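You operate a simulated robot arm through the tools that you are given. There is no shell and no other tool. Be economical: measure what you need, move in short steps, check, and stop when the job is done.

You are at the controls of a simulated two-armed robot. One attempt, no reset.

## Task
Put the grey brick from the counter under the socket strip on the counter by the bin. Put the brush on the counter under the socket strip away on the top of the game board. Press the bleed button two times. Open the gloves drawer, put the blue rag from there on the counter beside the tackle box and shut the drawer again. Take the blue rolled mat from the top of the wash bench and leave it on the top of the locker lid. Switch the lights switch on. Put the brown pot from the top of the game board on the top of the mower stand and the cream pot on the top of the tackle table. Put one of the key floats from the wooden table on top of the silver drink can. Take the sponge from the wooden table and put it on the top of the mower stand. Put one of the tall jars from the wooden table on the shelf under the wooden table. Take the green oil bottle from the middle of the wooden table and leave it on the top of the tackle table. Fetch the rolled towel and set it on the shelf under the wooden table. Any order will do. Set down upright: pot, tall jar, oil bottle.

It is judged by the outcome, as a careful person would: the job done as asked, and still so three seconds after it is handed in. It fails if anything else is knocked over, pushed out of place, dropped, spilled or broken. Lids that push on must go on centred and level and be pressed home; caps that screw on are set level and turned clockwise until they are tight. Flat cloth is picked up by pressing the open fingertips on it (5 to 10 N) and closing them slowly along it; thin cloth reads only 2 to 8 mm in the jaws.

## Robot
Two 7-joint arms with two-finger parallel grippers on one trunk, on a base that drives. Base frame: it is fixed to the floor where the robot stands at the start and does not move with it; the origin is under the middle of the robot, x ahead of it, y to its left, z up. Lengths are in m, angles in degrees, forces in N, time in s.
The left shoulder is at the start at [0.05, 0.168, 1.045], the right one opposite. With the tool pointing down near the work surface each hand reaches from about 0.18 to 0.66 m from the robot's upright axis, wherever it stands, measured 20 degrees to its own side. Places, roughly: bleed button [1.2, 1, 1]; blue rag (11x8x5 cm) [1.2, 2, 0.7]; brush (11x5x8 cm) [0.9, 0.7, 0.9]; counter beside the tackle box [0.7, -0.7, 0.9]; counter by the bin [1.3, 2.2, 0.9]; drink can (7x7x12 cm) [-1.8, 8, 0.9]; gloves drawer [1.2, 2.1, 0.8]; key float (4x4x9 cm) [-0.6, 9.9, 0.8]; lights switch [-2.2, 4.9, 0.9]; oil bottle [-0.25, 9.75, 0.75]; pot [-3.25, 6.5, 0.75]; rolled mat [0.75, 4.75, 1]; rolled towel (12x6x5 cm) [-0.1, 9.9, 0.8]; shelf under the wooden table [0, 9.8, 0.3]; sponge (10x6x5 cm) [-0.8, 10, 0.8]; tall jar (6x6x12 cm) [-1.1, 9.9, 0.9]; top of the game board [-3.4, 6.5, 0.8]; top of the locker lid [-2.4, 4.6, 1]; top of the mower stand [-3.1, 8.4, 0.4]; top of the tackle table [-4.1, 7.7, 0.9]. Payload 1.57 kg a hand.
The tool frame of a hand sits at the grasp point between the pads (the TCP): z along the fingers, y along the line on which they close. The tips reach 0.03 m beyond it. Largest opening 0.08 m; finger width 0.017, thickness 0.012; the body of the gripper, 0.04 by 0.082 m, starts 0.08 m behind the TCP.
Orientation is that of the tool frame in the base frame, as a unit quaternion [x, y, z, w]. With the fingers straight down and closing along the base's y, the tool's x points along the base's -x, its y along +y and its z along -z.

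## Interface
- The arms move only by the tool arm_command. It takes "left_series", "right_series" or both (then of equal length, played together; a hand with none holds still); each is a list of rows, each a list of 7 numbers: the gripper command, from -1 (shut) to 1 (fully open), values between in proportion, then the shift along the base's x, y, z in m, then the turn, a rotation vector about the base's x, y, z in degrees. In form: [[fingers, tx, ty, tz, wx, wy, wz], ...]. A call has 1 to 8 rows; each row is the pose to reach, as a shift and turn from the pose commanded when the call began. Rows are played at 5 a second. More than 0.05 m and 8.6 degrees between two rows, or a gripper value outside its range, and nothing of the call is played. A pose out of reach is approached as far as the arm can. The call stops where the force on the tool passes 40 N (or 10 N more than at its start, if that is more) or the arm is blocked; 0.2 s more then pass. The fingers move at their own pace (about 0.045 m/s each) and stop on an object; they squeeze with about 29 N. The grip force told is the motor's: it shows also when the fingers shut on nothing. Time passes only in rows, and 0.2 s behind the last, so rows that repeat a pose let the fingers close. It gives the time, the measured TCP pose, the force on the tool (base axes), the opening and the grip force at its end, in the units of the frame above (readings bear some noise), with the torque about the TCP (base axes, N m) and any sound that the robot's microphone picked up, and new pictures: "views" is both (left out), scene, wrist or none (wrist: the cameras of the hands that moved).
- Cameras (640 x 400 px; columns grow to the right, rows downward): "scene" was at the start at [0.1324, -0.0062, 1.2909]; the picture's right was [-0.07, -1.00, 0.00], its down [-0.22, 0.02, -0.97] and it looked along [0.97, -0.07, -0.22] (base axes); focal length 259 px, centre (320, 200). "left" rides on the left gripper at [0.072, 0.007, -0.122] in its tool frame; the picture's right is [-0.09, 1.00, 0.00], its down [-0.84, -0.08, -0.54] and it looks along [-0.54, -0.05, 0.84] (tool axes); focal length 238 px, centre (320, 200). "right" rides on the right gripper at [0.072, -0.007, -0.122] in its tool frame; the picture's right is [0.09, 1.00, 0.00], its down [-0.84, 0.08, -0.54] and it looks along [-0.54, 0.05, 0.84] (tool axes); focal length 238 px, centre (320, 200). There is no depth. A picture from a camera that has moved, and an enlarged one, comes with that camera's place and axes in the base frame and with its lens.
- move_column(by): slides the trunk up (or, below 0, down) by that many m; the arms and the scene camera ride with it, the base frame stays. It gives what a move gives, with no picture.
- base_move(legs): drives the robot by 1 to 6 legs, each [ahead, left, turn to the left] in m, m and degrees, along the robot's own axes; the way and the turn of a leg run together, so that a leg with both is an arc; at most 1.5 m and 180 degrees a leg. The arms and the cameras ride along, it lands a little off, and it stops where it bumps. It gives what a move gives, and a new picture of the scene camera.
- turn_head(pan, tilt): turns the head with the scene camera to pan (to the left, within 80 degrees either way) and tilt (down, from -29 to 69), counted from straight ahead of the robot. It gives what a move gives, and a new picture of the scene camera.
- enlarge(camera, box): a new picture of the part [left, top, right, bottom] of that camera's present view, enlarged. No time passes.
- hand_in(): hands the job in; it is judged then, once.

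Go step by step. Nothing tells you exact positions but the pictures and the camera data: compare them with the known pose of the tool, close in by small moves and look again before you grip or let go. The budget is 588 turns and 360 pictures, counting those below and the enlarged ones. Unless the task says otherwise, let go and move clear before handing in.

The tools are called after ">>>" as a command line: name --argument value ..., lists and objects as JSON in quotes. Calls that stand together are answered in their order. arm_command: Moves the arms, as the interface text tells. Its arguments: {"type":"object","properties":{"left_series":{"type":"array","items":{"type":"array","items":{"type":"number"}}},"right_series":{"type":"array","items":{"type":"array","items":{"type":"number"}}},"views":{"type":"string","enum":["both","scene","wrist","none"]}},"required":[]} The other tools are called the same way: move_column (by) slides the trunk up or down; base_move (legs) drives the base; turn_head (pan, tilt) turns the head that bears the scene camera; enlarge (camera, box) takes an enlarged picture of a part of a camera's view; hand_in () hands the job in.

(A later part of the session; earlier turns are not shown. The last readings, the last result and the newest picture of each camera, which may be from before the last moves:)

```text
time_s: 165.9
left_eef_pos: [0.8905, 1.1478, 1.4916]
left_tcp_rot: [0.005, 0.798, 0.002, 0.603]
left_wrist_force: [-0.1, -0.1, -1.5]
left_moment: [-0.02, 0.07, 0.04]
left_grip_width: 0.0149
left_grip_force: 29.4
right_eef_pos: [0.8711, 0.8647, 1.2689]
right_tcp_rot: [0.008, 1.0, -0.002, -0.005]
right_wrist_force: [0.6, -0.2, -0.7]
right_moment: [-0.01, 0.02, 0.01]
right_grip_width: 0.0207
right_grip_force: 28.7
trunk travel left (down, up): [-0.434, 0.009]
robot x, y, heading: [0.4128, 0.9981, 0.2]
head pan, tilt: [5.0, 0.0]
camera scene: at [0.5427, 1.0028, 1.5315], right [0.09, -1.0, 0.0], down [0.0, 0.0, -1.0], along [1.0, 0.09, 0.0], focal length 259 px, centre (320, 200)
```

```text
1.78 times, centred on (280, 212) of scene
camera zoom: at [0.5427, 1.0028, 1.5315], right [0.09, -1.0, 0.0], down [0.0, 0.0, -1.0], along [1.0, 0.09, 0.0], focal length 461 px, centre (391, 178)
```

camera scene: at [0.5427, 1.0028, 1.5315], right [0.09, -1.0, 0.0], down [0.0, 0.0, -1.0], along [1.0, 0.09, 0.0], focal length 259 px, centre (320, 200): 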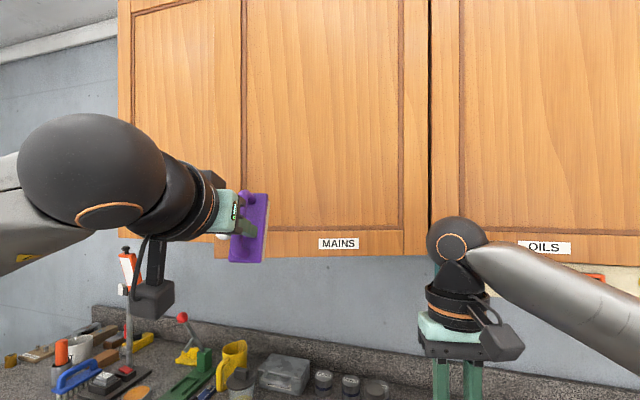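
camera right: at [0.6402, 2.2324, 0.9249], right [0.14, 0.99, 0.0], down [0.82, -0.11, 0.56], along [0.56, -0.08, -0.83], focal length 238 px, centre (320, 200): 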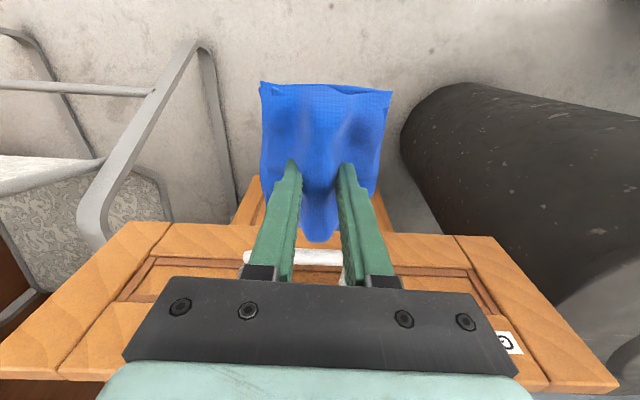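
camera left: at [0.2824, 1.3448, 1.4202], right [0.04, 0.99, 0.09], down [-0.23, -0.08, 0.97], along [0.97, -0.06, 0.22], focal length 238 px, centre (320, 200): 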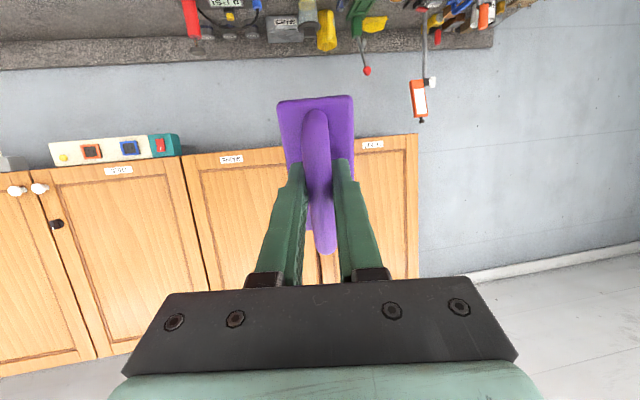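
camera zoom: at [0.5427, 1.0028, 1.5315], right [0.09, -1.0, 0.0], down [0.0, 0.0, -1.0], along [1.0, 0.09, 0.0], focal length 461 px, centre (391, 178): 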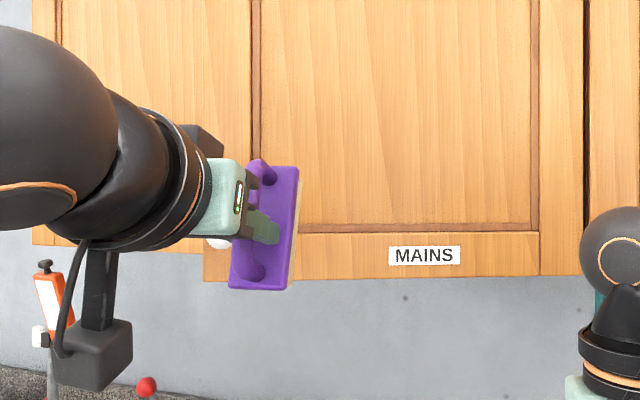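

>>> arm_command --left_series '[[-1, 0.045, 0, 0, 0, 0, 0], [-1, 0.09, 0, 0, 0, 0, 0], [-1, 0.12, 0, 0, 0, 0, 0], [-1, 0.15, 0, 0, 0, 0, 0], [-1, 0.18, 0, 0, 0, 0, 0], [-1, 0.2, 0, 0, 0, 0, 0]]' --views "scene"

```text
time_s: 167.3
left_eef_pos: [1.0924, 1.1478, 1.4936]
left_tcp_rot: [0.005, 0.797, 0.002, 0.604]
left_wrist_force: [0.8, -0.1, -0.9]
left_moment: [0.04, 0.07, -0.01]
left_grip_width: 0.0151
left_grip_force: 28.9
right_eef_pos: [0.8699, 0.8664, 1.2676]
right_tcp_rot: [0.008, 1.0, -0.002, -0.004]
right_wrist_force: [-0.6, 0.2, 0.2]
right_moment: [0.0, -0.01, -0.03]
right_grip_width: 0.021
right_grip_force: 28.0
trunk travel left (down, up): [-0.434, 0.009]
robot x, y, heading: [0.4128, 0.9966, 0.1]
head pan, tilt: [5.0, 0.0]
camera scene: at [0.5424, 1.0028, 1.5315], right [0.09, -1.0, 0.0], down [0.0, 0.0, -1.0], along [1.0, 0.09, 0.0], focal length 259 px, centre (320, 200)
```

scene: 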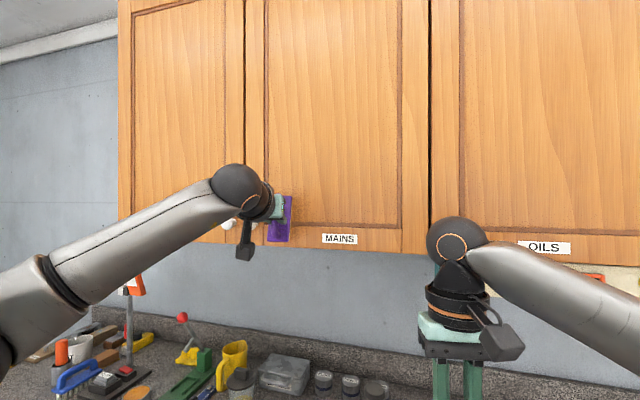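

>>> arm_command --left_series '[[-1, 0.01, 0, 0, 0, 0, 0], [-1, 0.02, 0, 0, 0, 0, 0], [-1, 0.03, 0, 0, 0, 0, 0], [-1, 0.04, 0, 0, 0, 0, 0]]' --views "none"

>>> enlarge --camera "scene" --box '[100, 100, 460, 325]'

```text
time_s: 168.3
left_eef_pos: [1.1169, 1.1556, 1.4941]
left_tcp_rot: [-0.001, 0.798, 0.004, 0.602]
left_wrist_force: [-25.1, 6.9, -6.3]
left_moment: [-0.14, -0.73, -0.4]
left_grip_width: 0.0151
left_grip_force: 28.9
right_eef_pos: [0.8652, 0.8671, 1.2706]
right_tcp_rot: [0.007, 1.0, -0.003, -0.003]
right_wrist_force: [-0.1, 0.1, -1.1]
right_moment: [0.03, -0.02, 0.01]
right_grip_width: 0.0212
right_grip_force: 29.0
trunk travel left (down, up): [-0.434, 0.009]
robot x, y, heading: [0.4101, 0.9947, 0.1]
head pan, tilt: [5.0, 0.0]
stopped in row 4 (left hand): the force on the tool passed its limit (the readings are from after the stop); the commanded pose is now the measured one
```

```text
1.78 times, centred on (280, 212) of scene
camera zoom: at [0.5352, 1.005, 1.5321], right [0.09, -1.0, 0.0], down [0.0, 0.0, -1.0], along [1.0, 0.09, 0.0], focal length 461 px, centre (391, 178)
```

zoom: 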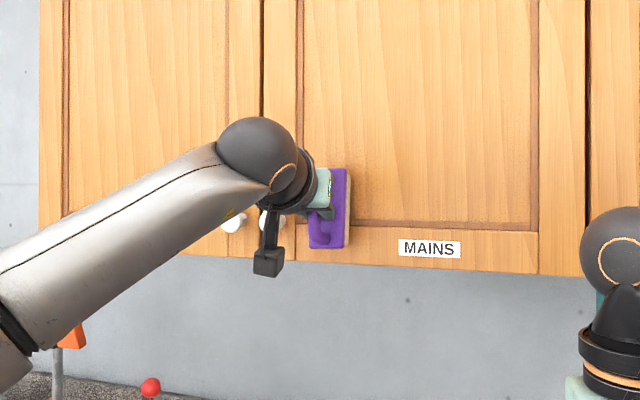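

The door is shut flush. I'll withdraw the left hand, back out around the washer, and drive to the tackle box.

>>> arm_command --left_series '[[-1, -0.04, 0, 0, 0, 0, 0], [-1, -0.09, 0, 0, 0, 0, 0], [-1, -0.14, 0.01, 0, 0, 0, 0], [-1, -0.19, 0.03, 0, 0, 0, 0], [-1, -0.22, 0.06, 0, 0, 0, 0], [-1, -0.25, 0.09, -0.03, 0, 8, 0], [-1, -0.28, 0.1, -0.06, 0, 16, 0], [-1, -0.3, 0.11, -0.08, 0, 24, 0]]' --views "none"

>>> base_move --legs '[[-0.5, 0.1, 0], [-0.27, 0.0, 0], [0, -1.0, 0]]'

>>> turn_head --pan -35 --tilt 30

```text
refused: row 3 steps farther than a row can; nothing moved
```

```text
time_s: 177.5
left_eef_pos: [0.3569, 0.2603, 1.4902]
left_tcp_rot: [-0.001, 0.8, 0.006, 0.6]
left_wrist_force: [-0.3, 0.2, -1.0]
left_moment: [0.04, 0.05, 0.02]
left_grip_width: 0.0153
left_grip_force: 29.3
right_eef_pos: [0.1053, -0.0281, 1.2698]
right_tcp_rot: [0.004, 1.0, -0.002, -0.005]
right_wrist_force: [0.7, -0.3, -0.4]
right_moment: [-0.01, -0.03, -0.03]
right_grip_width: 0.0209
right_grip_force: 29.2
trunk travel left (down, up): [-0.434, 0.009]
robot x, y, heading: [-0.3503, 0.0997, 0.2]
head pan, tilt: [5.0, 0.0]
camera scene: at [-0.2238, 0.108, 1.5315], right [0.09, -1.0, 0.0], down [0.0, 0.0, -1.0], along [1.0, 0.09, 0.0], focal length 259 px, centre (320, 200)
```

scene: 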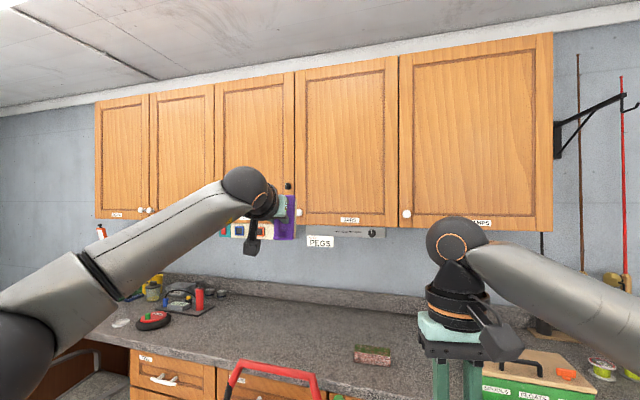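

```text
time_s: 178.6
left_eef_pos: [0.357, 0.2587, 1.4921]
left_tcp_rot: [-0.001, 0.8, 0.005, 0.6]
left_wrist_force: [0.4, 0.2, -1.2]
left_moment: [0.05, 0.05, 0.0]
left_grip_width: 0.0151
left_grip_force: 28.9
right_eef_pos: [0.1059, -0.0287, 1.2689]
right_tcp_rot: [0.005, 1.0, -0.002, -0.004]
right_wrist_force: [-0.6, -0.3, -0.7]
right_moment: [0.01, -0.02, -0.02]
right_grip_width: 0.0211
right_grip_force: 29.4
trunk travel left (down, up): [-0.434, 0.009]
robot x, y, heading: [-0.3533, 0.1031, 0.3]
head pan, tilt: [-35.0, 30.0]
camera scene: at [-0.2389, 0.0485, 1.4832], right [-0.57, -0.82, 0.0], down [-0.41, 0.28, -0.87], along [0.71, -0.49, -0.5], focal length 259 px, centre (320, 200)
```

scene: 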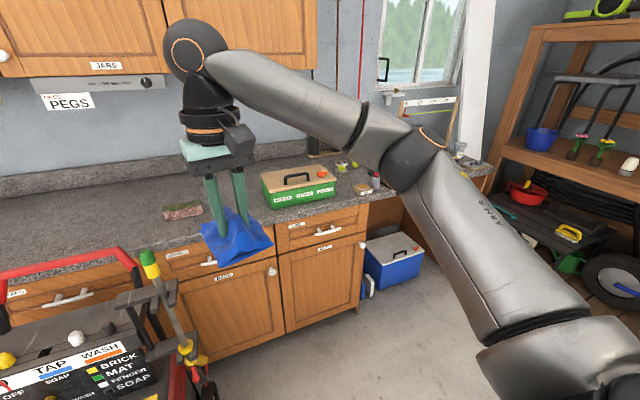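

>>> base_move --legs '[[0.0, -0.65, 0], [0.25, -0.03, -12]]'

>>> turn_head --pan 0 --tilt 40

```text
time_s: 183.6
left_eef_pos: [0.6244, -0.5933, 1.4919]
left_tcp_rot: [0.083, 0.795, -0.058, 0.598]
left_wrist_force: [0.5, -0.4, -1.4]
left_moment: [0.01, 0.02, 0.0]
left_grip_width: 0.0153
left_grip_force: 29.4
right_eef_pos: [0.3185, -0.8223, 1.2695]
right_tcp_rot: [0.108, 0.994, -0.001, -0.005]
right_wrist_force: [0.3, -1.0, -0.8]
right_moment: [0.03, 0.02, -0.02]
right_grip_width: 0.0212
right_grip_force: 29.1
trunk travel left (down, up): [-0.434, 0.009]
robot x, y, heading: [-0.1017, -0.6017, -11.5]
head pan, tilt: [-35.0, 30.0]
camera scene: at [-0.0021, -0.6762, 1.4831], right [-0.73, -0.69, 0.0], down [-0.34, 0.36, -0.87], along [0.6, -0.63, -0.5], focal length 259 px, centre (320, 200)
```

scene: 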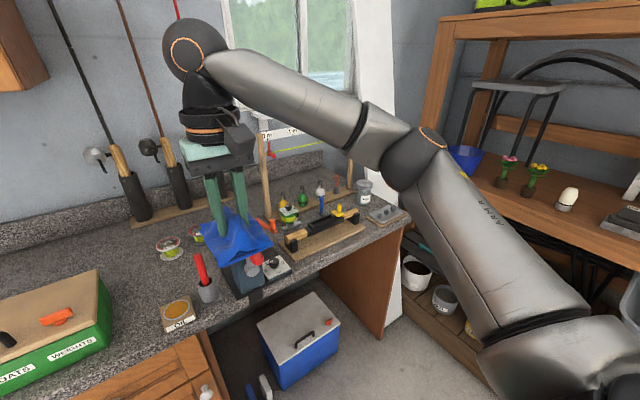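

```text
time_s: 184.7
left_eef_pos: [0.6243, -0.5936, 1.4919]
left_tcp_rot: [0.083, 0.795, -0.057, 0.598]
left_wrist_force: [-0.1, 0.0, -1.2]
left_moment: [0.0, 0.03, 0.02]
left_grip_width: 0.0153
left_grip_force: 29.2
right_eef_pos: [0.3182, -0.8217, 1.2695]
right_tcp_rot: [0.109, 0.994, -0.001, -0.005]
right_wrist_force: [0.0, -0.2, 0.1]
right_moment: [0.02, 0.0, -0.02]
right_grip_width: 0.0212
right_grip_force: 28.9
trunk travel left (down, up): [-0.434, 0.009]
robot x, y, heading: [-0.1067, -0.6035, -11.6]
head pan, tilt: [0.0, 40.0]
camera scene: at [0.0185, -0.6273, 1.4678], right [-0.2, -0.98, 0.0], down [-0.63, 0.13, -0.77], along [0.75, -0.15, -0.64], focal length 259 px, centre (320, 200)
```

scene: 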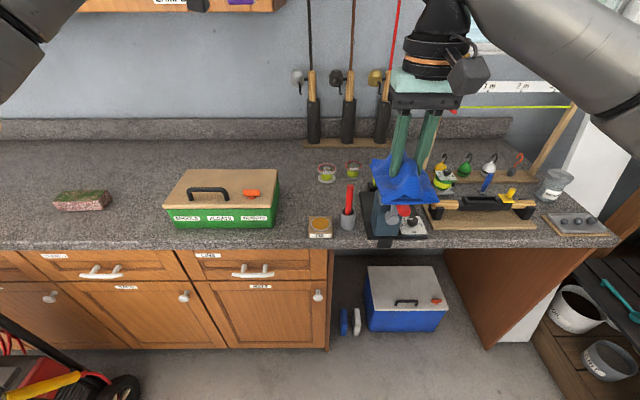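

>>> arm_command --left_series '[[-1, -0.04, 0, 0, 0, 0, 0], [-1, -0.08, 0.0, 0, 0, 0, 0], [-1, -0.12, 0.01, 0, 0, 0, 0], [-1, -0.16, 0.02, 0, 1.5, 8, 0], [-1, -0.2, 0.03, -0.01, 3, 16, 0], [-1, -0.23, 0.04, -0.02, 5, 24, 0], [-1, -0.26, 0.06, -0.03, 6.6, 32, 0], [-1, -0.28, 0.08, -0.04, 8, 40, 0]]' --views "none"

```text
time_s: 186.4
left_eef_pos: [0.3432, -0.512, 1.45]
left_tcp_rot: [0.099, 0.954, -0.027, 0.282]
left_wrist_force: [0.1, -0.1, -1.1]
left_moment: [-0.02, 0.05, 0.03]
left_grip_width: 0.0148
left_grip_force: 29.0
right_eef_pos: [0.3178, -0.8207, 1.2706]
right_tcp_rot: [0.109, 0.994, -0.001, -0.005]
right_wrist_force: [0.6, -0.9, -0.7]
right_moment: [0.01, -0.01, 0.03]
right_grip_width: 0.0211
right_grip_force: 28.8
trunk travel left (down, up): [-0.434, 0.009]
robot x, y, heading: [-0.1013, -0.6015, -11.5]
head pan, tilt: [0.0, 40.0]
```

>>> base_move --legs '[[0.22, 0.01, 0], [0, 0, 19]]'

>>> move_column --by -0.17

>>> turn_head --pan -10 --tilt 40

```text
time_s: 189.2
left_eef_pos: [0.5114, -0.4075, 1.4513]
left_tcp_rot: [-0.058, 0.957, 0.019, 0.283]
left_wrist_force: [0.1, -0.4, -1.5]
left_moment: [0.0, 0.05, 0.0]
left_grip_width: 0.0149
left_grip_force: 29.0
right_eef_pos: [0.5869, -0.7092, 1.2692]
right_tcp_rot: [-0.055, 0.998, -0.002, -0.005]
right_wrist_force: [-0.2, -0.5, -1.1]
right_moment: [-0.03, 0.02, 0.01]
right_grip_width: 0.0211
right_grip_force: 29.2
trunk travel left (down, up): [-0.434, 0.009]
robot x, y, heading: [0.1184, -0.6398, 7.2]
head pan, tilt: [0.0, 40.0]
camera scene: at [0.2396, -0.6211, 1.4678], right [0.13, -0.99, 0.0], down [-0.64, -0.08, -0.77], along [0.76, 0.1, -0.64], focal length 259 px, centre (320, 200)
```

scene: 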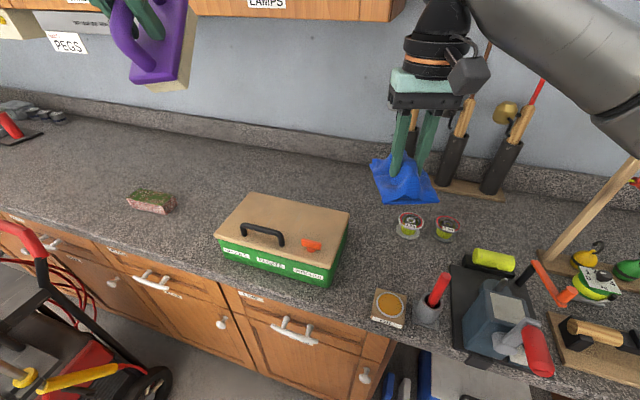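

```text
time_s: 191.1
left_eef_pos: [0.5127, -0.4084, 1.2806]
left_tcp_rot: [-0.058, 0.957, 0.019, 0.283]
left_wrist_force: [0.6, 0.4, -0.7]
left_moment: [-0.01, 0.02, -0.04]
left_grip_width: 0.015
left_grip_force: 29.3
right_eef_pos: [0.5868, -0.7093, 1.1]
right_tcp_rot: [-0.055, 0.998, -0.002, -0.004]
right_wrist_force: [-0.1, 0.5, 0.1]
right_moment: [0.01, 0.0, 0.04]
right_grip_width: 0.0209
right_grip_force: 28.9
trunk travel left (down, up): [-0.264, 0.179]
robot x, y, heading: [0.116, -0.6398, 7.1]
head pan, tilt: [0.0, 40.0]
```

```text
time_s: 191.8
left_eef_pos: [0.5109, -0.4067, 1.2813]
left_tcp_rot: [-0.058, 0.957, 0.019, 0.284]
left_wrist_force: [-1.5, 0.2, -0.4]
left_moment: [0.0, 0.05, 0.0]
left_grip_width: 0.0149
left_grip_force: 28.9
right_eef_pos: [0.5868, -0.708, 1.1]
right_tcp_rot: [-0.054, 0.999, -0.002, -0.004]
right_wrist_force: [1.2, -0.1, 0.3]
right_moment: [0.0, -0.02, -0.02]
right_grip_width: 0.0209
right_grip_force: 29.2
trunk travel left (down, up): [-0.264, 0.179]
robot x, y, heading: [0.1158, -0.6424, 7.2]
head pan, tilt: [-10.0, 40.0]
camera scene: at [0.2402, -0.6361, 1.2978], right [-0.05, -1.0, 0.0], down [-0.64, 0.03, -0.77], along [0.77, -0.04, -0.64], focal length 259 px, centre (320, 200)
```

scene: 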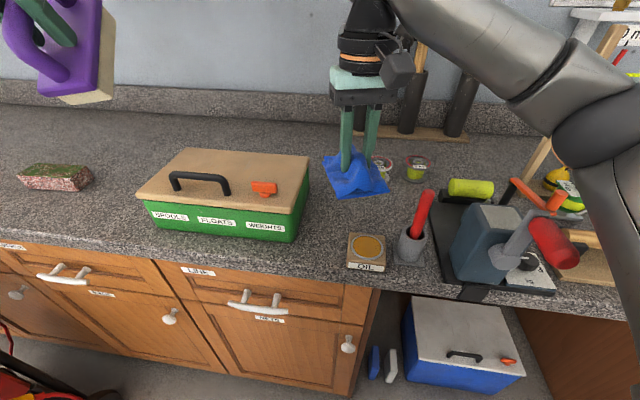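

>>> arm_command --right_series '[[-1, 0.03, 0, -0.03, 0, 0, -4], [-1, 0.06, 0.0, -0.06, 0, 0, -8], [-1, 0.09, 0.0, -0.09, 0, 0, -12], [-1, 0.113, 0, -0.12, 0, 0, -12]]'

```text
time_s: 192.8
left_eef_pos: [0.5068, -0.3979, 1.2767]
left_tcp_rot: [-0.061, 0.957, 0.017, 0.285]
left_wrist_force: [-0.2, -1.9, -0.6]
left_moment: [0.11, 0.02, 0.1]
left_grip_width: 0.0149
left_grip_force: 28.7
right_eef_pos: [0.6958, -0.6953, 0.9814]
right_tcp_rot: [0.044, 0.999, -0.001, 0.0]
right_wrist_force: [1.6, 3.0, 8.4]
right_moment: [-0.37, 0.14, -0.02]
right_grip_width: 0.0209
right_grip_force: 28.9
trunk travel left (down, up): [-0.264, 0.179]
robot x, y, heading: [0.1174, -0.6326, 7.4]
head pan, tilt: [-10.0, 40.0]
camera scene: at [0.2361, -0.6273, 1.2944], right [-0.05, -1.0, 0.01], down [-0.64, 0.03, -0.77], along [0.77, -0.04, -0.64], focal length 259 px, centre (320, 200)
camera right: at [0.6239, -0.6948, 1.1041], right [0.0, 1.0, 0.0], down [0.84, 0.0, 0.54], along [0.54, 0.0, -0.84], focal length 238 px, centre (320, 200)
```

scene: 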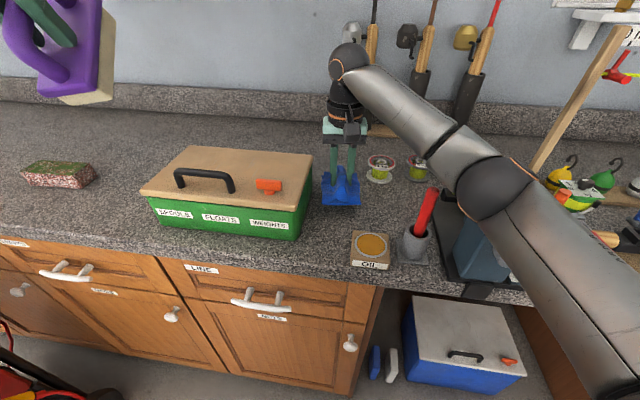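
right: 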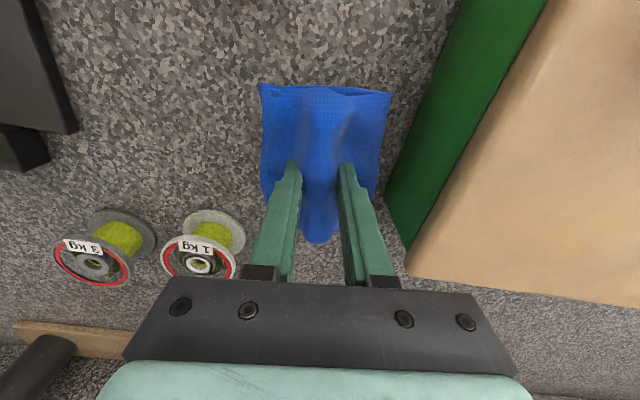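

>>> arm_command --right_series '[[-1, 0.0, 0, 0.03, 0, 0, 0]]' --views "none"

>>> enlarge --camera "scene" --box '[300, 130, 620, 330]'

```text
time_s: 193.2
left_eef_pos: [0.5108, -0.4084, 1.2791]
left_tcp_rot: [-0.059, 0.957, 0.019, 0.284]
left_wrist_force: [-0.6, -0.2, -1.7]
left_moment: [0.01, 0.02, -0.02]
left_grip_width: 0.0149
left_grip_force: 29.0
right_eef_pos: [0.6987, -0.7072, 1.0062]
right_tcp_rot: [0.05, 0.999, -0.003, -0.006]
right_wrist_force: [0.6, 0.4, -0.1]
right_moment: [-0.05, -0.06, -0.02]
right_grip_width: 0.0211
right_grip_force: 28.8
trunk travel left (down, up): [-0.264, 0.179]
robot x, y, heading: [0.1147, -0.6381, 7.2]
head pan, tilt: [-10.0, 40.0]
```

```text
2.00 times, centred on (460, 230) of scene
camera zoom: at [0.2396, -0.6349, 1.2961], right [-0.05, -1.0, 0.0], down [-0.64, 0.03, -0.77], along [0.77, -0.04, -0.64], focal length 518 px, centre (40, 140)
```

zoom: 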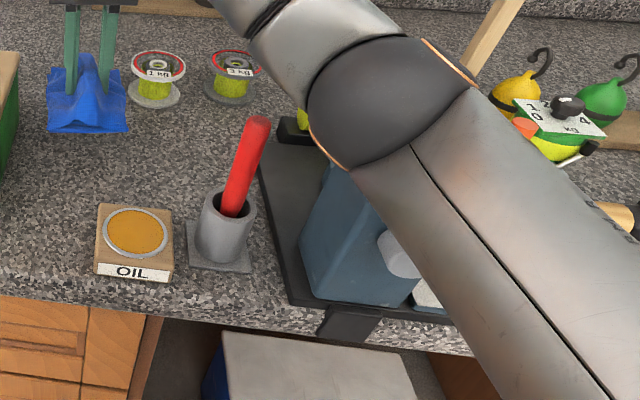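

>>> move_column --by 0.16

>>> arm_command --right_series '[[-1, 0.0, 0, -0.045, 0, 0, 0], [-1, 0.0, 0, -0.09, 0, 0, 0], [-1, 0.0, 0, -0.135, 0, 0, 0], [-1, 0.0, 0, -0.18, 0, 0, 0]]' --views "scene"

```text
time_s: 195.1
left_eef_pos: [0.511, -0.4086, 1.4411]
left_tcp_rot: [-0.059, 0.957, 0.019, 0.283]
left_wrist_force: [-0.3, -0.5, -0.4]
left_moment: [-0.01, 0.02, -0.02]
left_grip_width: 0.0149
left_grip_force: 29.0
right_eef_pos: [0.698, -0.7095, 1.168]
right_tcp_rot: [0.05, 0.999, -0.002, -0.005]
right_wrist_force: [0.1, 0.2, -0.7]
right_moment: [0.0, 0.0, 0.0]
right_grip_width: 0.021
right_grip_force: 28.4
trunk travel left (down, up): [-0.424, 0.019]
robot x, y, heading: [0.1177, -0.6385, 7.1]
head pan, tilt: [-10.0, 40.0]
```

```text
time_s: 196.1
left_eef_pos: [0.5114, -0.4085, 1.44]
left_tcp_rot: [-0.058, 0.957, 0.018, 0.283]
left_wrist_force: [-0.2, -0.1, -1.0]
left_moment: [0.0, 0.05, 0.03]
left_grip_width: 0.0149
left_grip_force: 28.4
right_eef_pos: [0.6993, -0.7073, 0.9885]
right_tcp_rot: [0.049, 0.999, -0.002, -0.005]
right_wrist_force: [-0.2, -0.4, -0.7]
right_moment: [-0.02, -0.01, 0.02]
right_grip_width: 0.0213
right_grip_force: 29.5
trunk travel left (down, up): [-0.424, 0.019]
robot x, y, heading: [0.1135, -0.6382, 7.1]
head pan, tilt: [-10.0, 40.0]
camera scene: at [0.2405, -0.6361, 1.4578], right [-0.05, -1.0, 0.0], down [-0.64, 0.03, -0.77], along [0.76, -0.04, -0.64], focal length 259 px, centre (320, 200)
```

scene: 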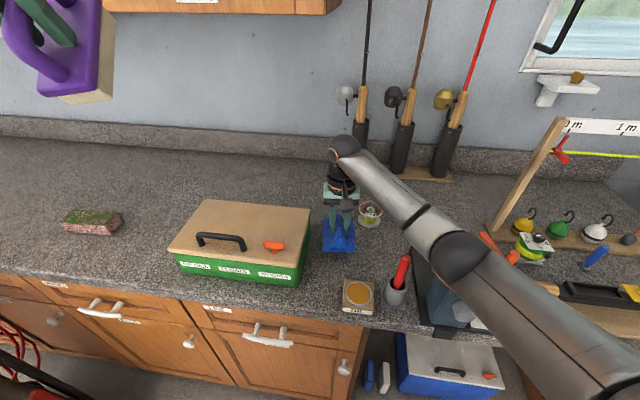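

>>> arm_command --right_series '[[-1, 0.0, 0, -0.02, 0, 0, 0], [-1, 0.0, 0, -0.04, 0, 0, 0], [-1, 0.0, 0, -0.05, 0, 0, 0]]' --views "wrist"

```text
time_s: 196.9
left_eef_pos: [0.5081, -0.4076, 1.444]
left_tcp_rot: [-0.058, 0.957, 0.019, 0.285]
left_wrist_force: [0.0, -0.6, -1.3]
left_moment: [-0.01, 0.08, -0.01]
left_grip_width: 0.0153
left_grip_force: 28.7
right_eef_pos: [0.6992, -0.7084, 0.9465]
right_tcp_rot: [0.05, 0.999, 0.0, 0.001]
right_wrist_force: [-7.3, -4.9, 32.8]
right_moment: [-0.24, -0.51, -0.01]
right_grip_width: 0.0213
right_grip_force: 28.7
trunk travel left (down, up): [-0.424, 0.019]
robot x, y, heading: [0.1125, -0.6344, 7.1]
head pan, tilt: [-10.0, 40.0]
camera right: at [0.6268, -0.7062, 1.0674], right [0.01, 1.0, 0.0], down [0.84, -0.01, 0.55], along [0.55, 0.0, -0.84], focal length 238 px, centre (320, 200)
```

right: 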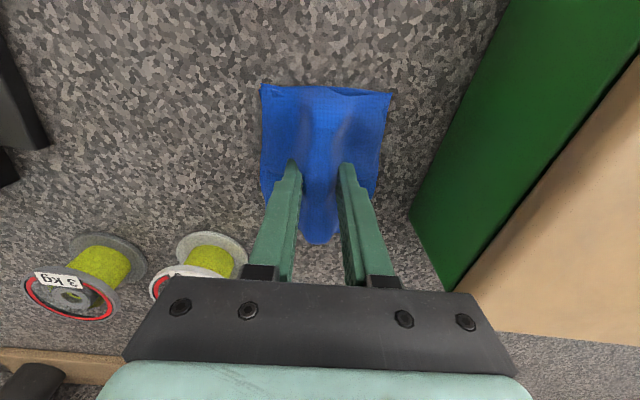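

>>> arm_command --right_series '[[-1, 0.0, 0, 0.006, 0, 0, 0], [0, 0.0, 0, 0.006, 0, 0, 0], [0.5, 0.0, 0, 0.006, 0, 0, 0], [0.5, 0, 0, 0.006, 0, 0, 0], [0.5, 0, 0, 0.04, 0, 0, 0], [0.5, 0, 0, 0.08, 0, 0, 0], [0.5, 0, 0, 0.12, 0, 0, 0]]'

```text
time_s: 198.5
left_eef_pos: [0.5103, -0.4085, 1.4405]
left_tcp_rot: [-0.059, 0.957, 0.02, 0.285]
left_wrist_force: [0.0, -0.8, -1.9]
left_moment: [-0.01, 0.01, 0.04]
left_grip_width: 0.0149
left_grip_force: 29.0
right_eef_pos: [0.6974, -0.7093, 1.0598]
right_tcp_rot: [0.049, 0.999, -0.002, -0.006]
right_wrist_force: [0.0, -0.2, -0.9]
right_moment: [-0.01, -0.01, 0.04]
right_grip_width: 0.06
right_grip_force: 0.0
trunk travel left (down, up): [-0.424, 0.019]
robot x, y, heading: [0.1175, -0.6368, 7.4]
head pan, tilt: [-10.0, 40.0]
camera scene: at [0.2398, -0.6364, 1.4578], right [-0.05, -1.0, 0.0], down [-0.64, 0.03, -0.77], along [0.77, -0.04, -0.64], focal length 259 px, centre (320, 200)
camera right: at [0.6271, -0.7065, 1.1822], right [0.01, 1.0, 0.0], down [0.85, 0.0, 0.53], along [0.53, -0.01, -0.85], focal length 238 px, centre (320, 200)
```

scene: 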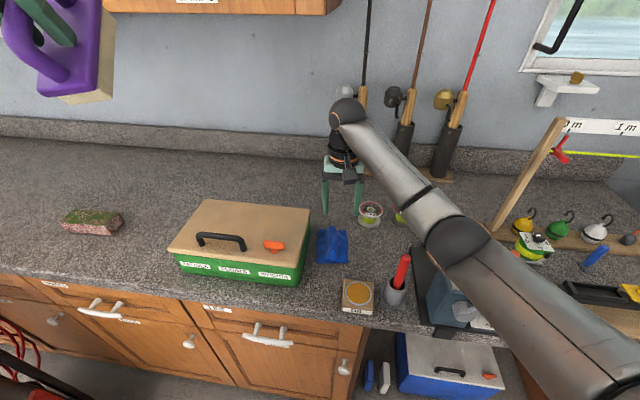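
right: 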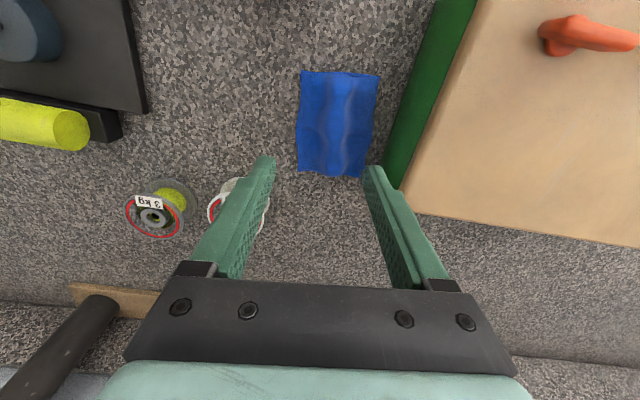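

The rag lies beside the tackle box. Now I'll retract and drive north toward the wash bench.

>>> arm_command --right_series '[[0.5, -0.03, 0, 0.03, 0, 0, 0], [0.5, -0.06, 0, 0.06, 0, 0, 0], [0.5, -0.1, 0, 0.08, 0, 0, 0], [0.5, -0.14, 0.0, 0.1, 0, 0, 0], [0.5, -0.18, 0.0, 0.1, 0, 0, 0]]' --views "none"

>>> base_move --legs '[[-0.54, 0.0, 0], [0, 0, 83], [1.4, 0, 0], [1.2, 0, 0]]'

>>> turn_head --pan -15 --tilt 15

```text
time_s: 199.7
left_eef_pos: [0.51, -0.4086, 1.441]
left_tcp_rot: [-0.059, 0.957, 0.019, 0.283]
left_wrist_force: [0.0, 0.5, -0.5]
left_moment: [-0.04, -0.02, -0.02]
left_grip_width: 0.015
left_grip_force: 29.4
right_eef_pos: [0.5181, -0.708, 1.1597]
right_tcp_rot: [0.051, 0.999, -0.001, -0.004]
right_wrist_force: [0.1, -0.6, -0.7]
right_moment: [0.0, -0.01, -0.01]
right_grip_width: 0.0601
right_grip_force: 0.1
trunk travel left (down, up): [-0.424, 0.019]
robot x, y, heading: [0.1161, -0.6401, 7.2]
head pan, tilt: [-10.0, 40.0]
```

```text
time_s: 218.6
left_eef_pos: [-0.5988, 2.3075, 1.4414]
left_tcp_rot: [-0.676, 0.68, 0.201, 0.2]
left_wrist_force: [0.0, -0.4, -1.0]
left_moment: [-0.04, -0.02, 0.0]
left_grip_width: 0.015
left_grip_force: 28.9
right_eef_pos: [-0.3019, 2.2785, 1.1589]
right_tcp_rot: [-0.621, 0.783, -0.004, -0.002]
right_wrist_force: [-0.1, 0.1, 0.4]
right_moment: [-0.02, 0.0, 0.01]
right_grip_width: 0.06
right_grip_force: 0.1
trunk travel left (down, up): [-0.424, 0.019]
robot x, y, heading: [-0.4235, 1.8877, 89.9]
head pan, tilt: [-10.0, 40.0]
camera scene: at [-0.4087, 2.0116, 1.4578], right [0.98, -0.18, 0.0], down [-0.11, -0.63, -0.77], along [0.13, 0.75, -0.64], focal length 259 px, centre (320, 200)
```

scene: 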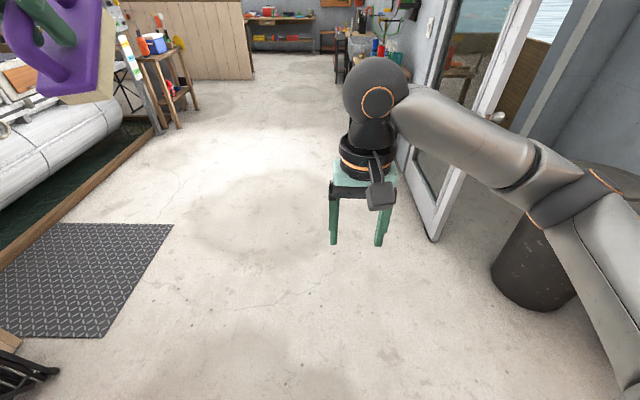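

```text
time_s: 219.5
left_eef_pos: [-0.6002, 2.3089, 1.4402]
left_tcp_rot: [-0.675, 0.681, 0.201, 0.201]
left_wrist_force: [-0.2, 0.0, -0.6]
left_moment: [-0.05, 0.03, 0.04]
left_grip_width: 0.0148
left_grip_force: 29.1
right_eef_pos: [-0.301, 2.2774, 1.1588]
right_tcp_rot: [-0.622, 0.783, -0.004, -0.003]
right_wrist_force: [-0.5, -0.4, 0.2]
right_moment: [0.03, -0.01, 0.0]
right_grip_width: 0.06
right_grip_force: 0.1
trunk travel left (down, up): [-0.424, 0.019]
robot x, y, heading: [-0.4229, 1.888, 90.2]
head pan, tilt: [-15.0, 15.0]
camera scene: at [-0.3993, 2.018, 1.4973], right [0.97, -0.26, 0.0], down [-0.07, -0.25, -0.97], along [0.25, 0.93, -0.26], focal length 259 px, centre (320, 200)
```

scene: 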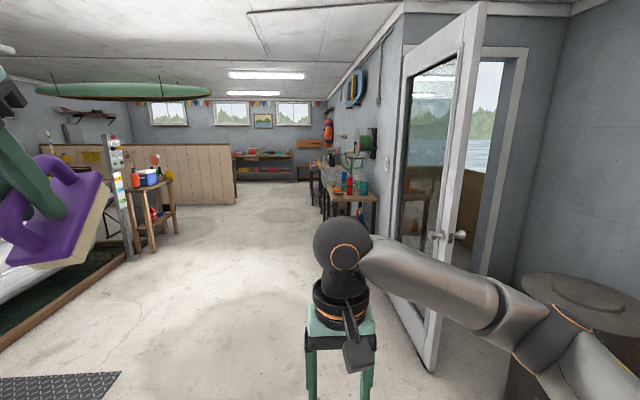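

>>> base_move --legs '[[1.5, 0.0, 0], [0.9, -0.1, 0]]'

>>> turn_head --pan -50 --tilt 25

>>> turn_head --pan 50 --tilt 20

```text
time_s: 231.3
left_eef_pos: [-0.4993, 4.7148, 1.441]
left_tcp_rot: [-0.677, 0.679, 0.202, 0.2]
left_wrist_force: [0.5, -0.4, -1.1]
left_moment: [-0.05, 0.04, -0.01]
left_grip_width: 0.0151
left_grip_force: 28.7
right_eef_pos: [-0.2006, 4.6858, 1.1581]
right_tcp_rot: [-0.623, 0.782, -0.004, -0.002]
right_wrist_force: [-1.0, 0.6, 0.2]
right_moment: [-0.03, 0.02, 0.02]
right_grip_width: 0.0601
right_grip_force: 0.0
trunk travel left (down, up): [-0.424, 0.019]
robot x, y, heading: [-0.3214, 4.2938, 90.0]
head pan, tilt: [-15.0, 15.0]
camera scene: at [-0.2978, 4.425, 1.4974], right [0.97, -0.26, 0.0], down [-0.07, -0.25, -0.97], along [0.25, 0.93, -0.26], focal length 259 px, centre (320, 200)
```

scene: 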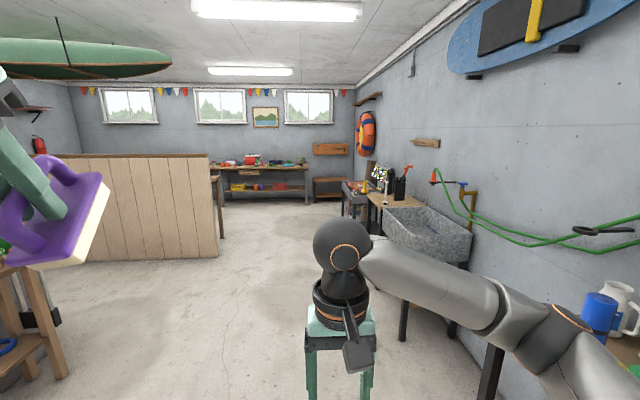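

```text
time_s: 232.3
left_eef_pos: [-0.4987, 4.7145, 1.4405]
left_tcp_rot: [-0.677, 0.679, 0.202, 0.2]
left_wrist_force: [-1.1, 0.3, -1.5]
left_moment: [-0.03, 0.0, 0.02]
left_grip_width: 0.015
left_grip_force: 29.0
right_eef_pos: [-0.2004, 4.6856, 1.1592]
right_tcp_rot: [-0.623, 0.782, -0.004, -0.003]
right_wrist_force: [0.2, 0.2, 0.4]
right_moment: [-0.03, -0.03, -0.01]
right_grip_width: 0.0598
right_grip_force: 0.1
trunk travel left (down, up): [-0.424, 0.019]
robot x, y, heading: [-0.3232, 4.295, 90.3]
head pan, tilt: [-50.0, 25.0]
camera scene: at [-0.2515, 4.3938, 1.4812], right [0.64, -0.77, 0.0], down [-0.32, -0.27, -0.91], along [0.69, 0.58, -0.42], focal length 259 px, centre (320, 200)
```

scene: 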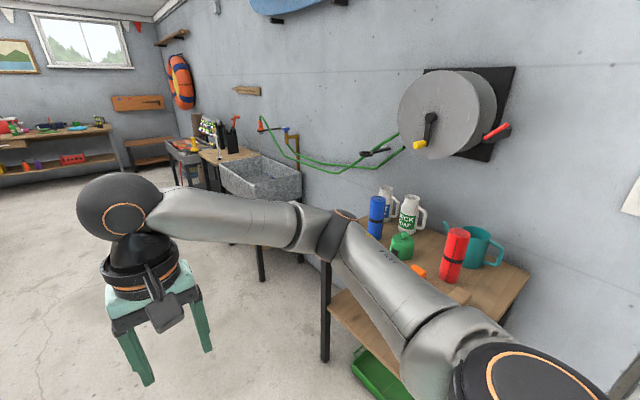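

```text
time_s: 234.1
left_eef_pos: [-0.4989, 4.7146, 1.4409]
left_tcp_rot: [-0.677, 0.679, 0.201, 0.2]
left_wrist_force: [-0.1, -1.1, -0.8]
left_moment: [-0.03, 0.03, 0.0]
left_grip_width: 0.015
left_grip_force: 29.1
right_eef_pos: [-0.2012, 4.6858, 1.1587]
right_tcp_rot: [-0.623, 0.782, -0.004, -0.002]
right_wrist_force: [0.2, 0.0, -0.5]
right_moment: [-0.01, -0.02, 0.03]
right_grip_width: 0.0599
right_grip_force: 0.1
trunk travel left (down, up): [-0.424, 0.019]
robot x, y, heading: [-0.3207, 4.2952, 90.1]
head pan, tilt: [50.0, 20.0]
camera scene: at [-0.3933, 4.3944, 1.4892], right [0.64, 0.77, 0.0], down [0.26, -0.22, -0.94], along [-0.72, 0.6, -0.34], focal length 259 px, centre (320, 200)
```

scene: 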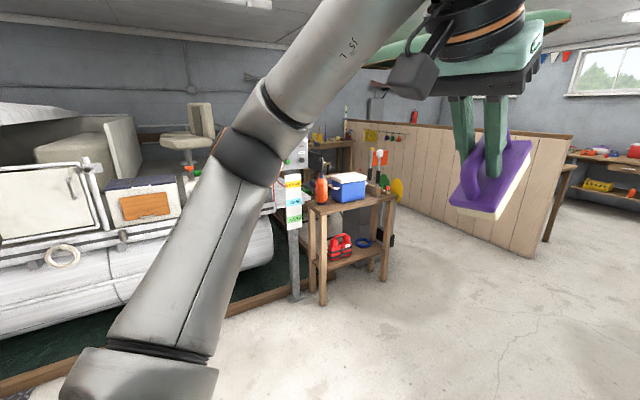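

>>> base_move --legs '[[0, 0, -90], [0.0, 0.4, 0]]'

>>> turn_head --pan 5 --tilt 35

```text
time_s: 240.4
left_eef_pos: [0.1026, 4.8655, 1.4412]
left_tcp_rot: [0.007, 0.959, 0.0, 0.284]
left_wrist_force: [0.1, 0.3, -1.1]
left_moment: [0.0, 0.05, -0.02]
left_grip_width: 0.0148
left_grip_force: 29.3
right_eef_pos: [0.0714, 4.5669, 1.1598]
right_tcp_rot: [0.116, 0.993, -0.002, -0.005]
right_wrist_force: [-1.5, 0.0, 1.1]
right_moment: [-0.03, 0.01, 0.02]
right_grip_width: 0.0601
right_grip_force: 0.0
trunk travel left (down, up): [-0.424, 0.019]
robot x, y, heading: [-0.3163, 4.6928, -0.4]
head pan, tilt: [50.0, 20.0]
camera scene: at [-0.2189, 4.763, 1.4892], right [0.76, -0.65, 0.0], down [-0.22, -0.26, -0.94], along [0.61, 0.71, -0.34], focal length 259 px, centre (320, 200)
```

scene: 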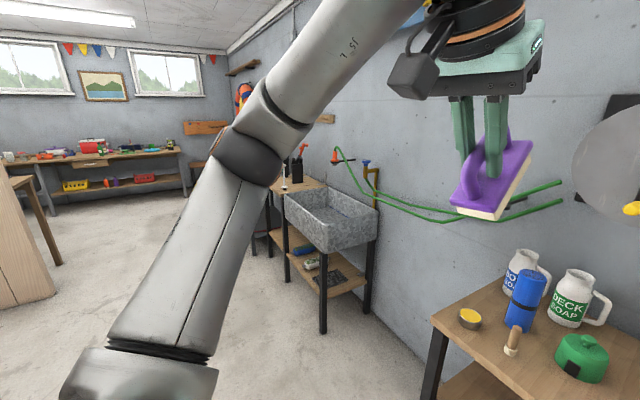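

```text
time_s: 241.5
left_eef_pos: [0.1042, 4.8655, 1.4405]
left_tcp_rot: [0.006, 0.959, 0.0, 0.284]
left_wrist_force: [-0.2, 0.3, -1.9]
left_moment: [0.01, 0.0, 0.02]
left_grip_width: 0.0152
left_grip_force: 29.3
right_eef_pos: [0.071, 4.5676, 1.159]
right_tcp_rot: [0.117, 0.993, 0.0, -0.004]
right_wrist_force: [-0.3, -0.1, -0.5]
right_moment: [0.0, -0.03, 0.0]
right_grip_width: 0.0599
right_grip_force: 0.1
trunk travel left (down, up): [-0.424, 0.019]
robot x, y, heading: [-0.3231, 4.6911, -0.7]
head pan, tilt: [5.0, 35.0]
camera scene: at [-0.1916, 4.6986, 1.4654], right [0.08, -1.0, 0.0], down [-0.57, -0.05, -0.82], along [0.82, 0.07, -0.57], focal length 259 px, centre (320, 200)
```

scene: 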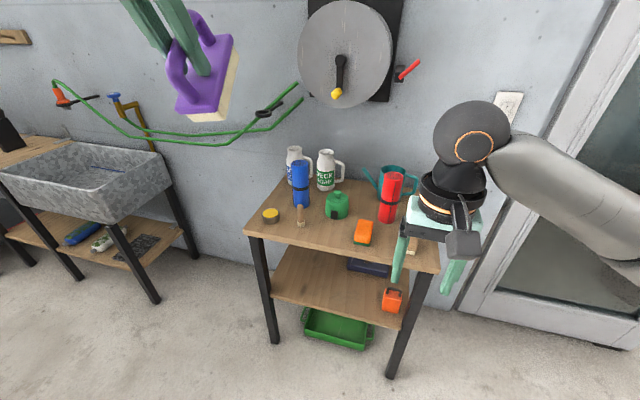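

>>> base_move --legs '[[0.2, 0.18, 0], [0.18, 0.0, 8]]'

>>> enlarge --camera "right" --box '[0, 0, 640, 400]'

```text
time_s: 244.5
left_eef_pos: [0.4566, 5.1132, 1.4413]
left_tcp_rot: [-0.059, 0.957, 0.019, 0.284]
left_wrist_force: [0.8, 0.8, -0.6]
left_moment: [-0.03, 0.05, 0.0]
left_grip_width: 0.0151
left_grip_force: 28.7
right_eef_pos: [0.4649, 4.8119, 1.1587]
right_tcp_rot: [0.047, 0.999, -0.001, -0.005]
right_wrist_force: [0.2, -0.8, -1.3]
right_moment: [-0.02, 0.02, 0.0]
right_grip_width: 0.0601
right_grip_force: 0.1
trunk travel left (down, up): [-0.424, 0.019]
robot x, y, heading: [0.0593, 4.882, 7.3]
head pan, tilt: [5.0, 35.0]
camera scene: at [0.1875, 4.9061, 1.4653], right [0.22, -0.98, 0.0], down [-0.56, -0.12, -0.82], along [0.8, 0.18, -0.57], focal length 259 px, centre (320, 200)
```

scene: 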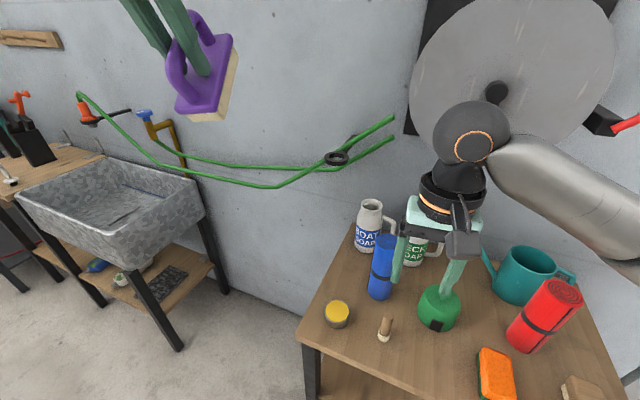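

```text
1.00 times, centred on (320, 200) of right
camera zoom: at [0.3945, 4.8144, 1.2813], right [0.0, 1.0, 0.0], down [0.85, 0.0, 0.53], along [0.53, 0.0, -0.85], focal length 238 px, centre (320, 200)
```

zoom: 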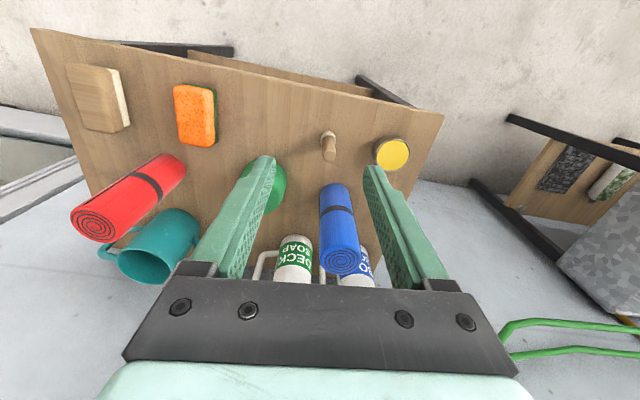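

>>> arm_command --right_series '[[1, 0.045, 0.008, 0, 0, 0, 0], [1, 0.09, 0.016, 0, 0, 0, 0], [1, 0.135, 0.024, -0.01, 0, 0, 0], [1, 0.17, 0.035, -0.03, 0, 0, 0], [1, 0.195, 0.035, -0.045, 0, 0, 0]]' --views "wrist"

```text
time_s: 245.7
left_eef_pos: [0.4576, 5.1123, 1.4415]
left_tcp_rot: [-0.06, 0.957, 0.02, 0.283]
left_wrist_force: [0.9, -0.4, -1.6]
left_moment: [0.0, 0.05, 0.01]
left_grip_width: 0.0149
left_grip_force: 28.7
right_eef_pos: [0.6601, 4.847, 1.1132]
right_tcp_rot: [0.048, 0.999, -0.002, -0.005]
right_wrist_force: [0.8, -0.5, 0.3]
right_moment: [-0.02, 0.0, 0.01]
right_grip_width: 0.08
right_grip_force: 0.1
trunk travel left (down, up): [-0.424, 0.019]
robot x, y, heading: [0.0614, 4.8819, 7.4]
head pan, tilt: [5.0, 35.0]
camera right: at [0.5894, 4.8492, 1.2362], right [0.0, 1.0, 0.0], down [0.85, 0.0, 0.53], along [0.53, 0.0, -0.85], focal length 238 px, centre (320, 200)
```

right: 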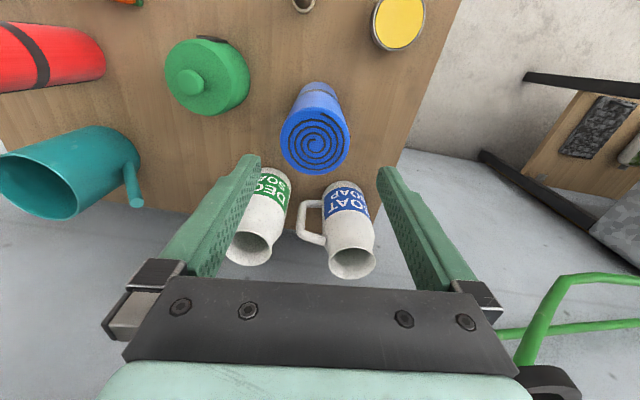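

>>> arm_command --right_series '[[1, -0.004, -0.001, -0.045, 0, 0, 0], [1, -0.004, -0.001, -0.09, 0, 0, 0], [1, -0.004, -0.001, -0.13, 0, 0, 0], [1, -0.004, -0.001, -0.145, 0, 0, 0], [0, -0.004, -0.001, -0.145, 0, 0, 0], [-1, -0.004, -0.001, -0.145, 0, 0, 0], [-1, -0.004, -0.001, -0.145, 0, 0, 0], [-1, -0.004, -0.001, -0.145, 0, 0, 0]]' --views "wrist"

```text
time_s: 247.5
left_eef_pos: [0.4563, 5.1121, 1.4419]
left_tcp_rot: [-0.06, 0.957, 0.02, 0.284]
left_wrist_force: [-0.2, 0.4, -1.3]
left_moment: [-0.01, 0.04, 0.0]
left_grip_width: 0.0151
left_grip_force: 28.6
right_eef_pos: [0.6545, 4.8466, 0.9686]
right_tcp_rot: [0.048, 0.999, -0.001, -0.005]
right_wrist_force: [0.5, 0.1, -0.5]
right_moment: [-0.05, 0.0, -0.01]
right_grip_width: 0.0628
right_grip_force: 28.7
trunk travel left (down, up): [-0.424, 0.019]
robot x, y, heading: [0.0618, 4.8794, 7.6]
head pan, tilt: [5.0, 35.0]
camera right: at [0.5841, 4.8484, 1.0914], right [0.0, 1.0, 0.0], down [0.85, 0.0, 0.53], along [0.53, 0.0, -0.85], focal length 238 px, centre (320, 200)
```

right: 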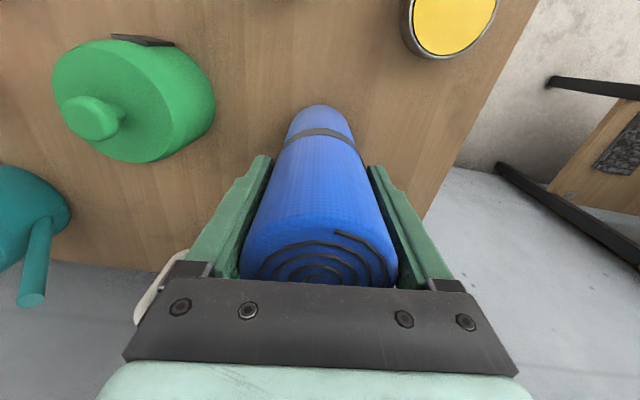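

Gripped the blue mat (63 mm). Lift straight up and retreat.

>>> arm_command --right_series '[[-1, 0, 0, 0.04, 0, 0, 0], [-1, 0, 0, 0.09, 0, 0, 0], [-1, 0, 0, 0.14, 0, 0, 0], [-1, 0, 0, 0.19, 0, 0, 0], [-1, -0.02, 0, 0.22, 0, 0, 0], [-1, -0.06, 0, 0.23, 0, 0, 0], [-1, -0.1, 0, 0.23, 0, 0, 0]]' --views "none"

>>> base_move --legs '[[-0.5, 0.0, 0], [0, 0, 90], [0.0, 0.4, 0]]'

>>> turn_head --pan 70 --tilt 20

```text
time_s: 249.1
left_eef_pos: [0.456, 5.1102, 1.4415]
left_tcp_rot: [-0.058, 0.957, 0.019, 0.283]
left_wrist_force: [0.2, -0.5, -1.3]
left_moment: [0.02, 0.02, 0.0]
left_grip_width: 0.0153
left_grip_force: 29.1
right_eef_pos: [0.5555, 4.846, 1.1997]
right_tcp_rot: [0.049, 0.999, -0.002, -0.005]
right_wrist_force: [-0.6, -0.5, -1.3]
right_moment: [-0.03, 0.01, -0.01]
right_grip_width: 0.0631
right_grip_force: 28.9
trunk travel left (down, up): [-0.424, 0.019]
robot x, y, heading: [0.0639, 4.8801, 7.2]
head pan, tilt: [5.0, 35.0]
```

```text
time_s: 258.0
left_eef_pos: [-1.0598, 5.1615, 1.4405]
left_tcp_rot: [0.717, -0.637, -0.215, -0.187]
left_wrist_force: [-0.8, -0.7, -0.4]
left_moment: [-0.05, -0.05, 0.0]
left_grip_width: 0.0152
left_grip_force: 29.5
right_eef_pos: [-0.7944, 5.2584, 1.1987]
right_tcp_rot: [-0.67, 0.743, -0.004, -0.001]
right_wrist_force: [-0.7, 0.1, -1.6]
right_moment: [-0.03, -0.04, -0.02]
right_grip_width: 0.063
right_grip_force: 29.0
trunk travel left (down, up): [-0.424, 0.019]
robot x, y, heading: [-0.831, 4.7636, 97.4]
head pan, tilt: [5.0, 35.0]
camera scene: at [-0.8568, 4.8917, 1.4654], right [0.98, 0.21, 0.0], down [0.12, -0.56, -0.82], along [-0.17, 0.8, -0.57], focal length 259 px, centre (320, 200)
```

scene: 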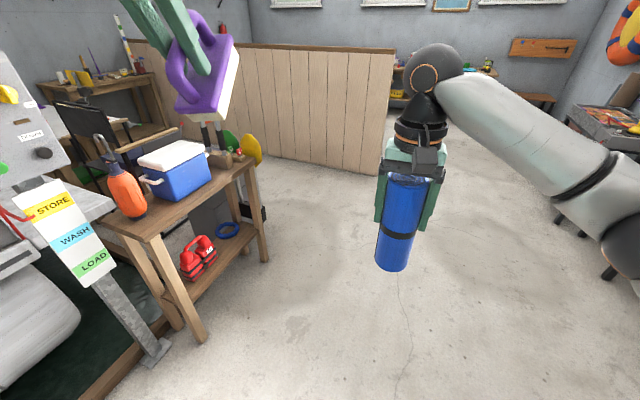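

```text
time_s: 259.3
left_eef_pos: [-1.0593, 5.1603, 1.4407]
left_tcp_rot: [0.717, -0.636, -0.216, -0.187]
left_wrist_force: [0.2, 0.7, -1.3]
left_moment: [-0.04, 0.01, -0.02]
left_grip_width: 0.0147
left_grip_force: 29.3
right_eef_pos: [-0.7937, 5.2594, 1.1996]
right_tcp_rot: [-0.67, 0.743, -0.005, -0.002]
right_wrist_force: [-0.3, 0.3, -1.1]
right_moment: [-0.01, 0.0, -0.02]
right_grip_width: 0.0625
right_grip_force: 29.2
trunk travel left (down, up): [-0.424, 0.019]
robot x, y, heading: [-0.8312, 4.7657, 97.1]
head pan, tilt: [70.0, 20.0]
camera scene: at [-0.9287, 4.8265, 1.4892], right [0.22, 0.97, 0.0], down [0.33, -0.08, -0.94], along [-0.92, 0.21, -0.34], focal length 259 px, centre (320, 200)
```

scene: 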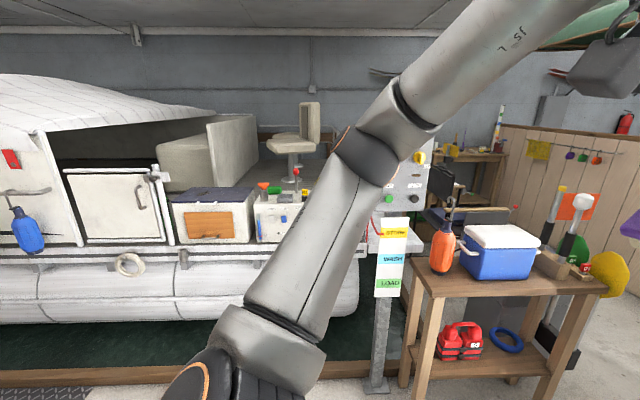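

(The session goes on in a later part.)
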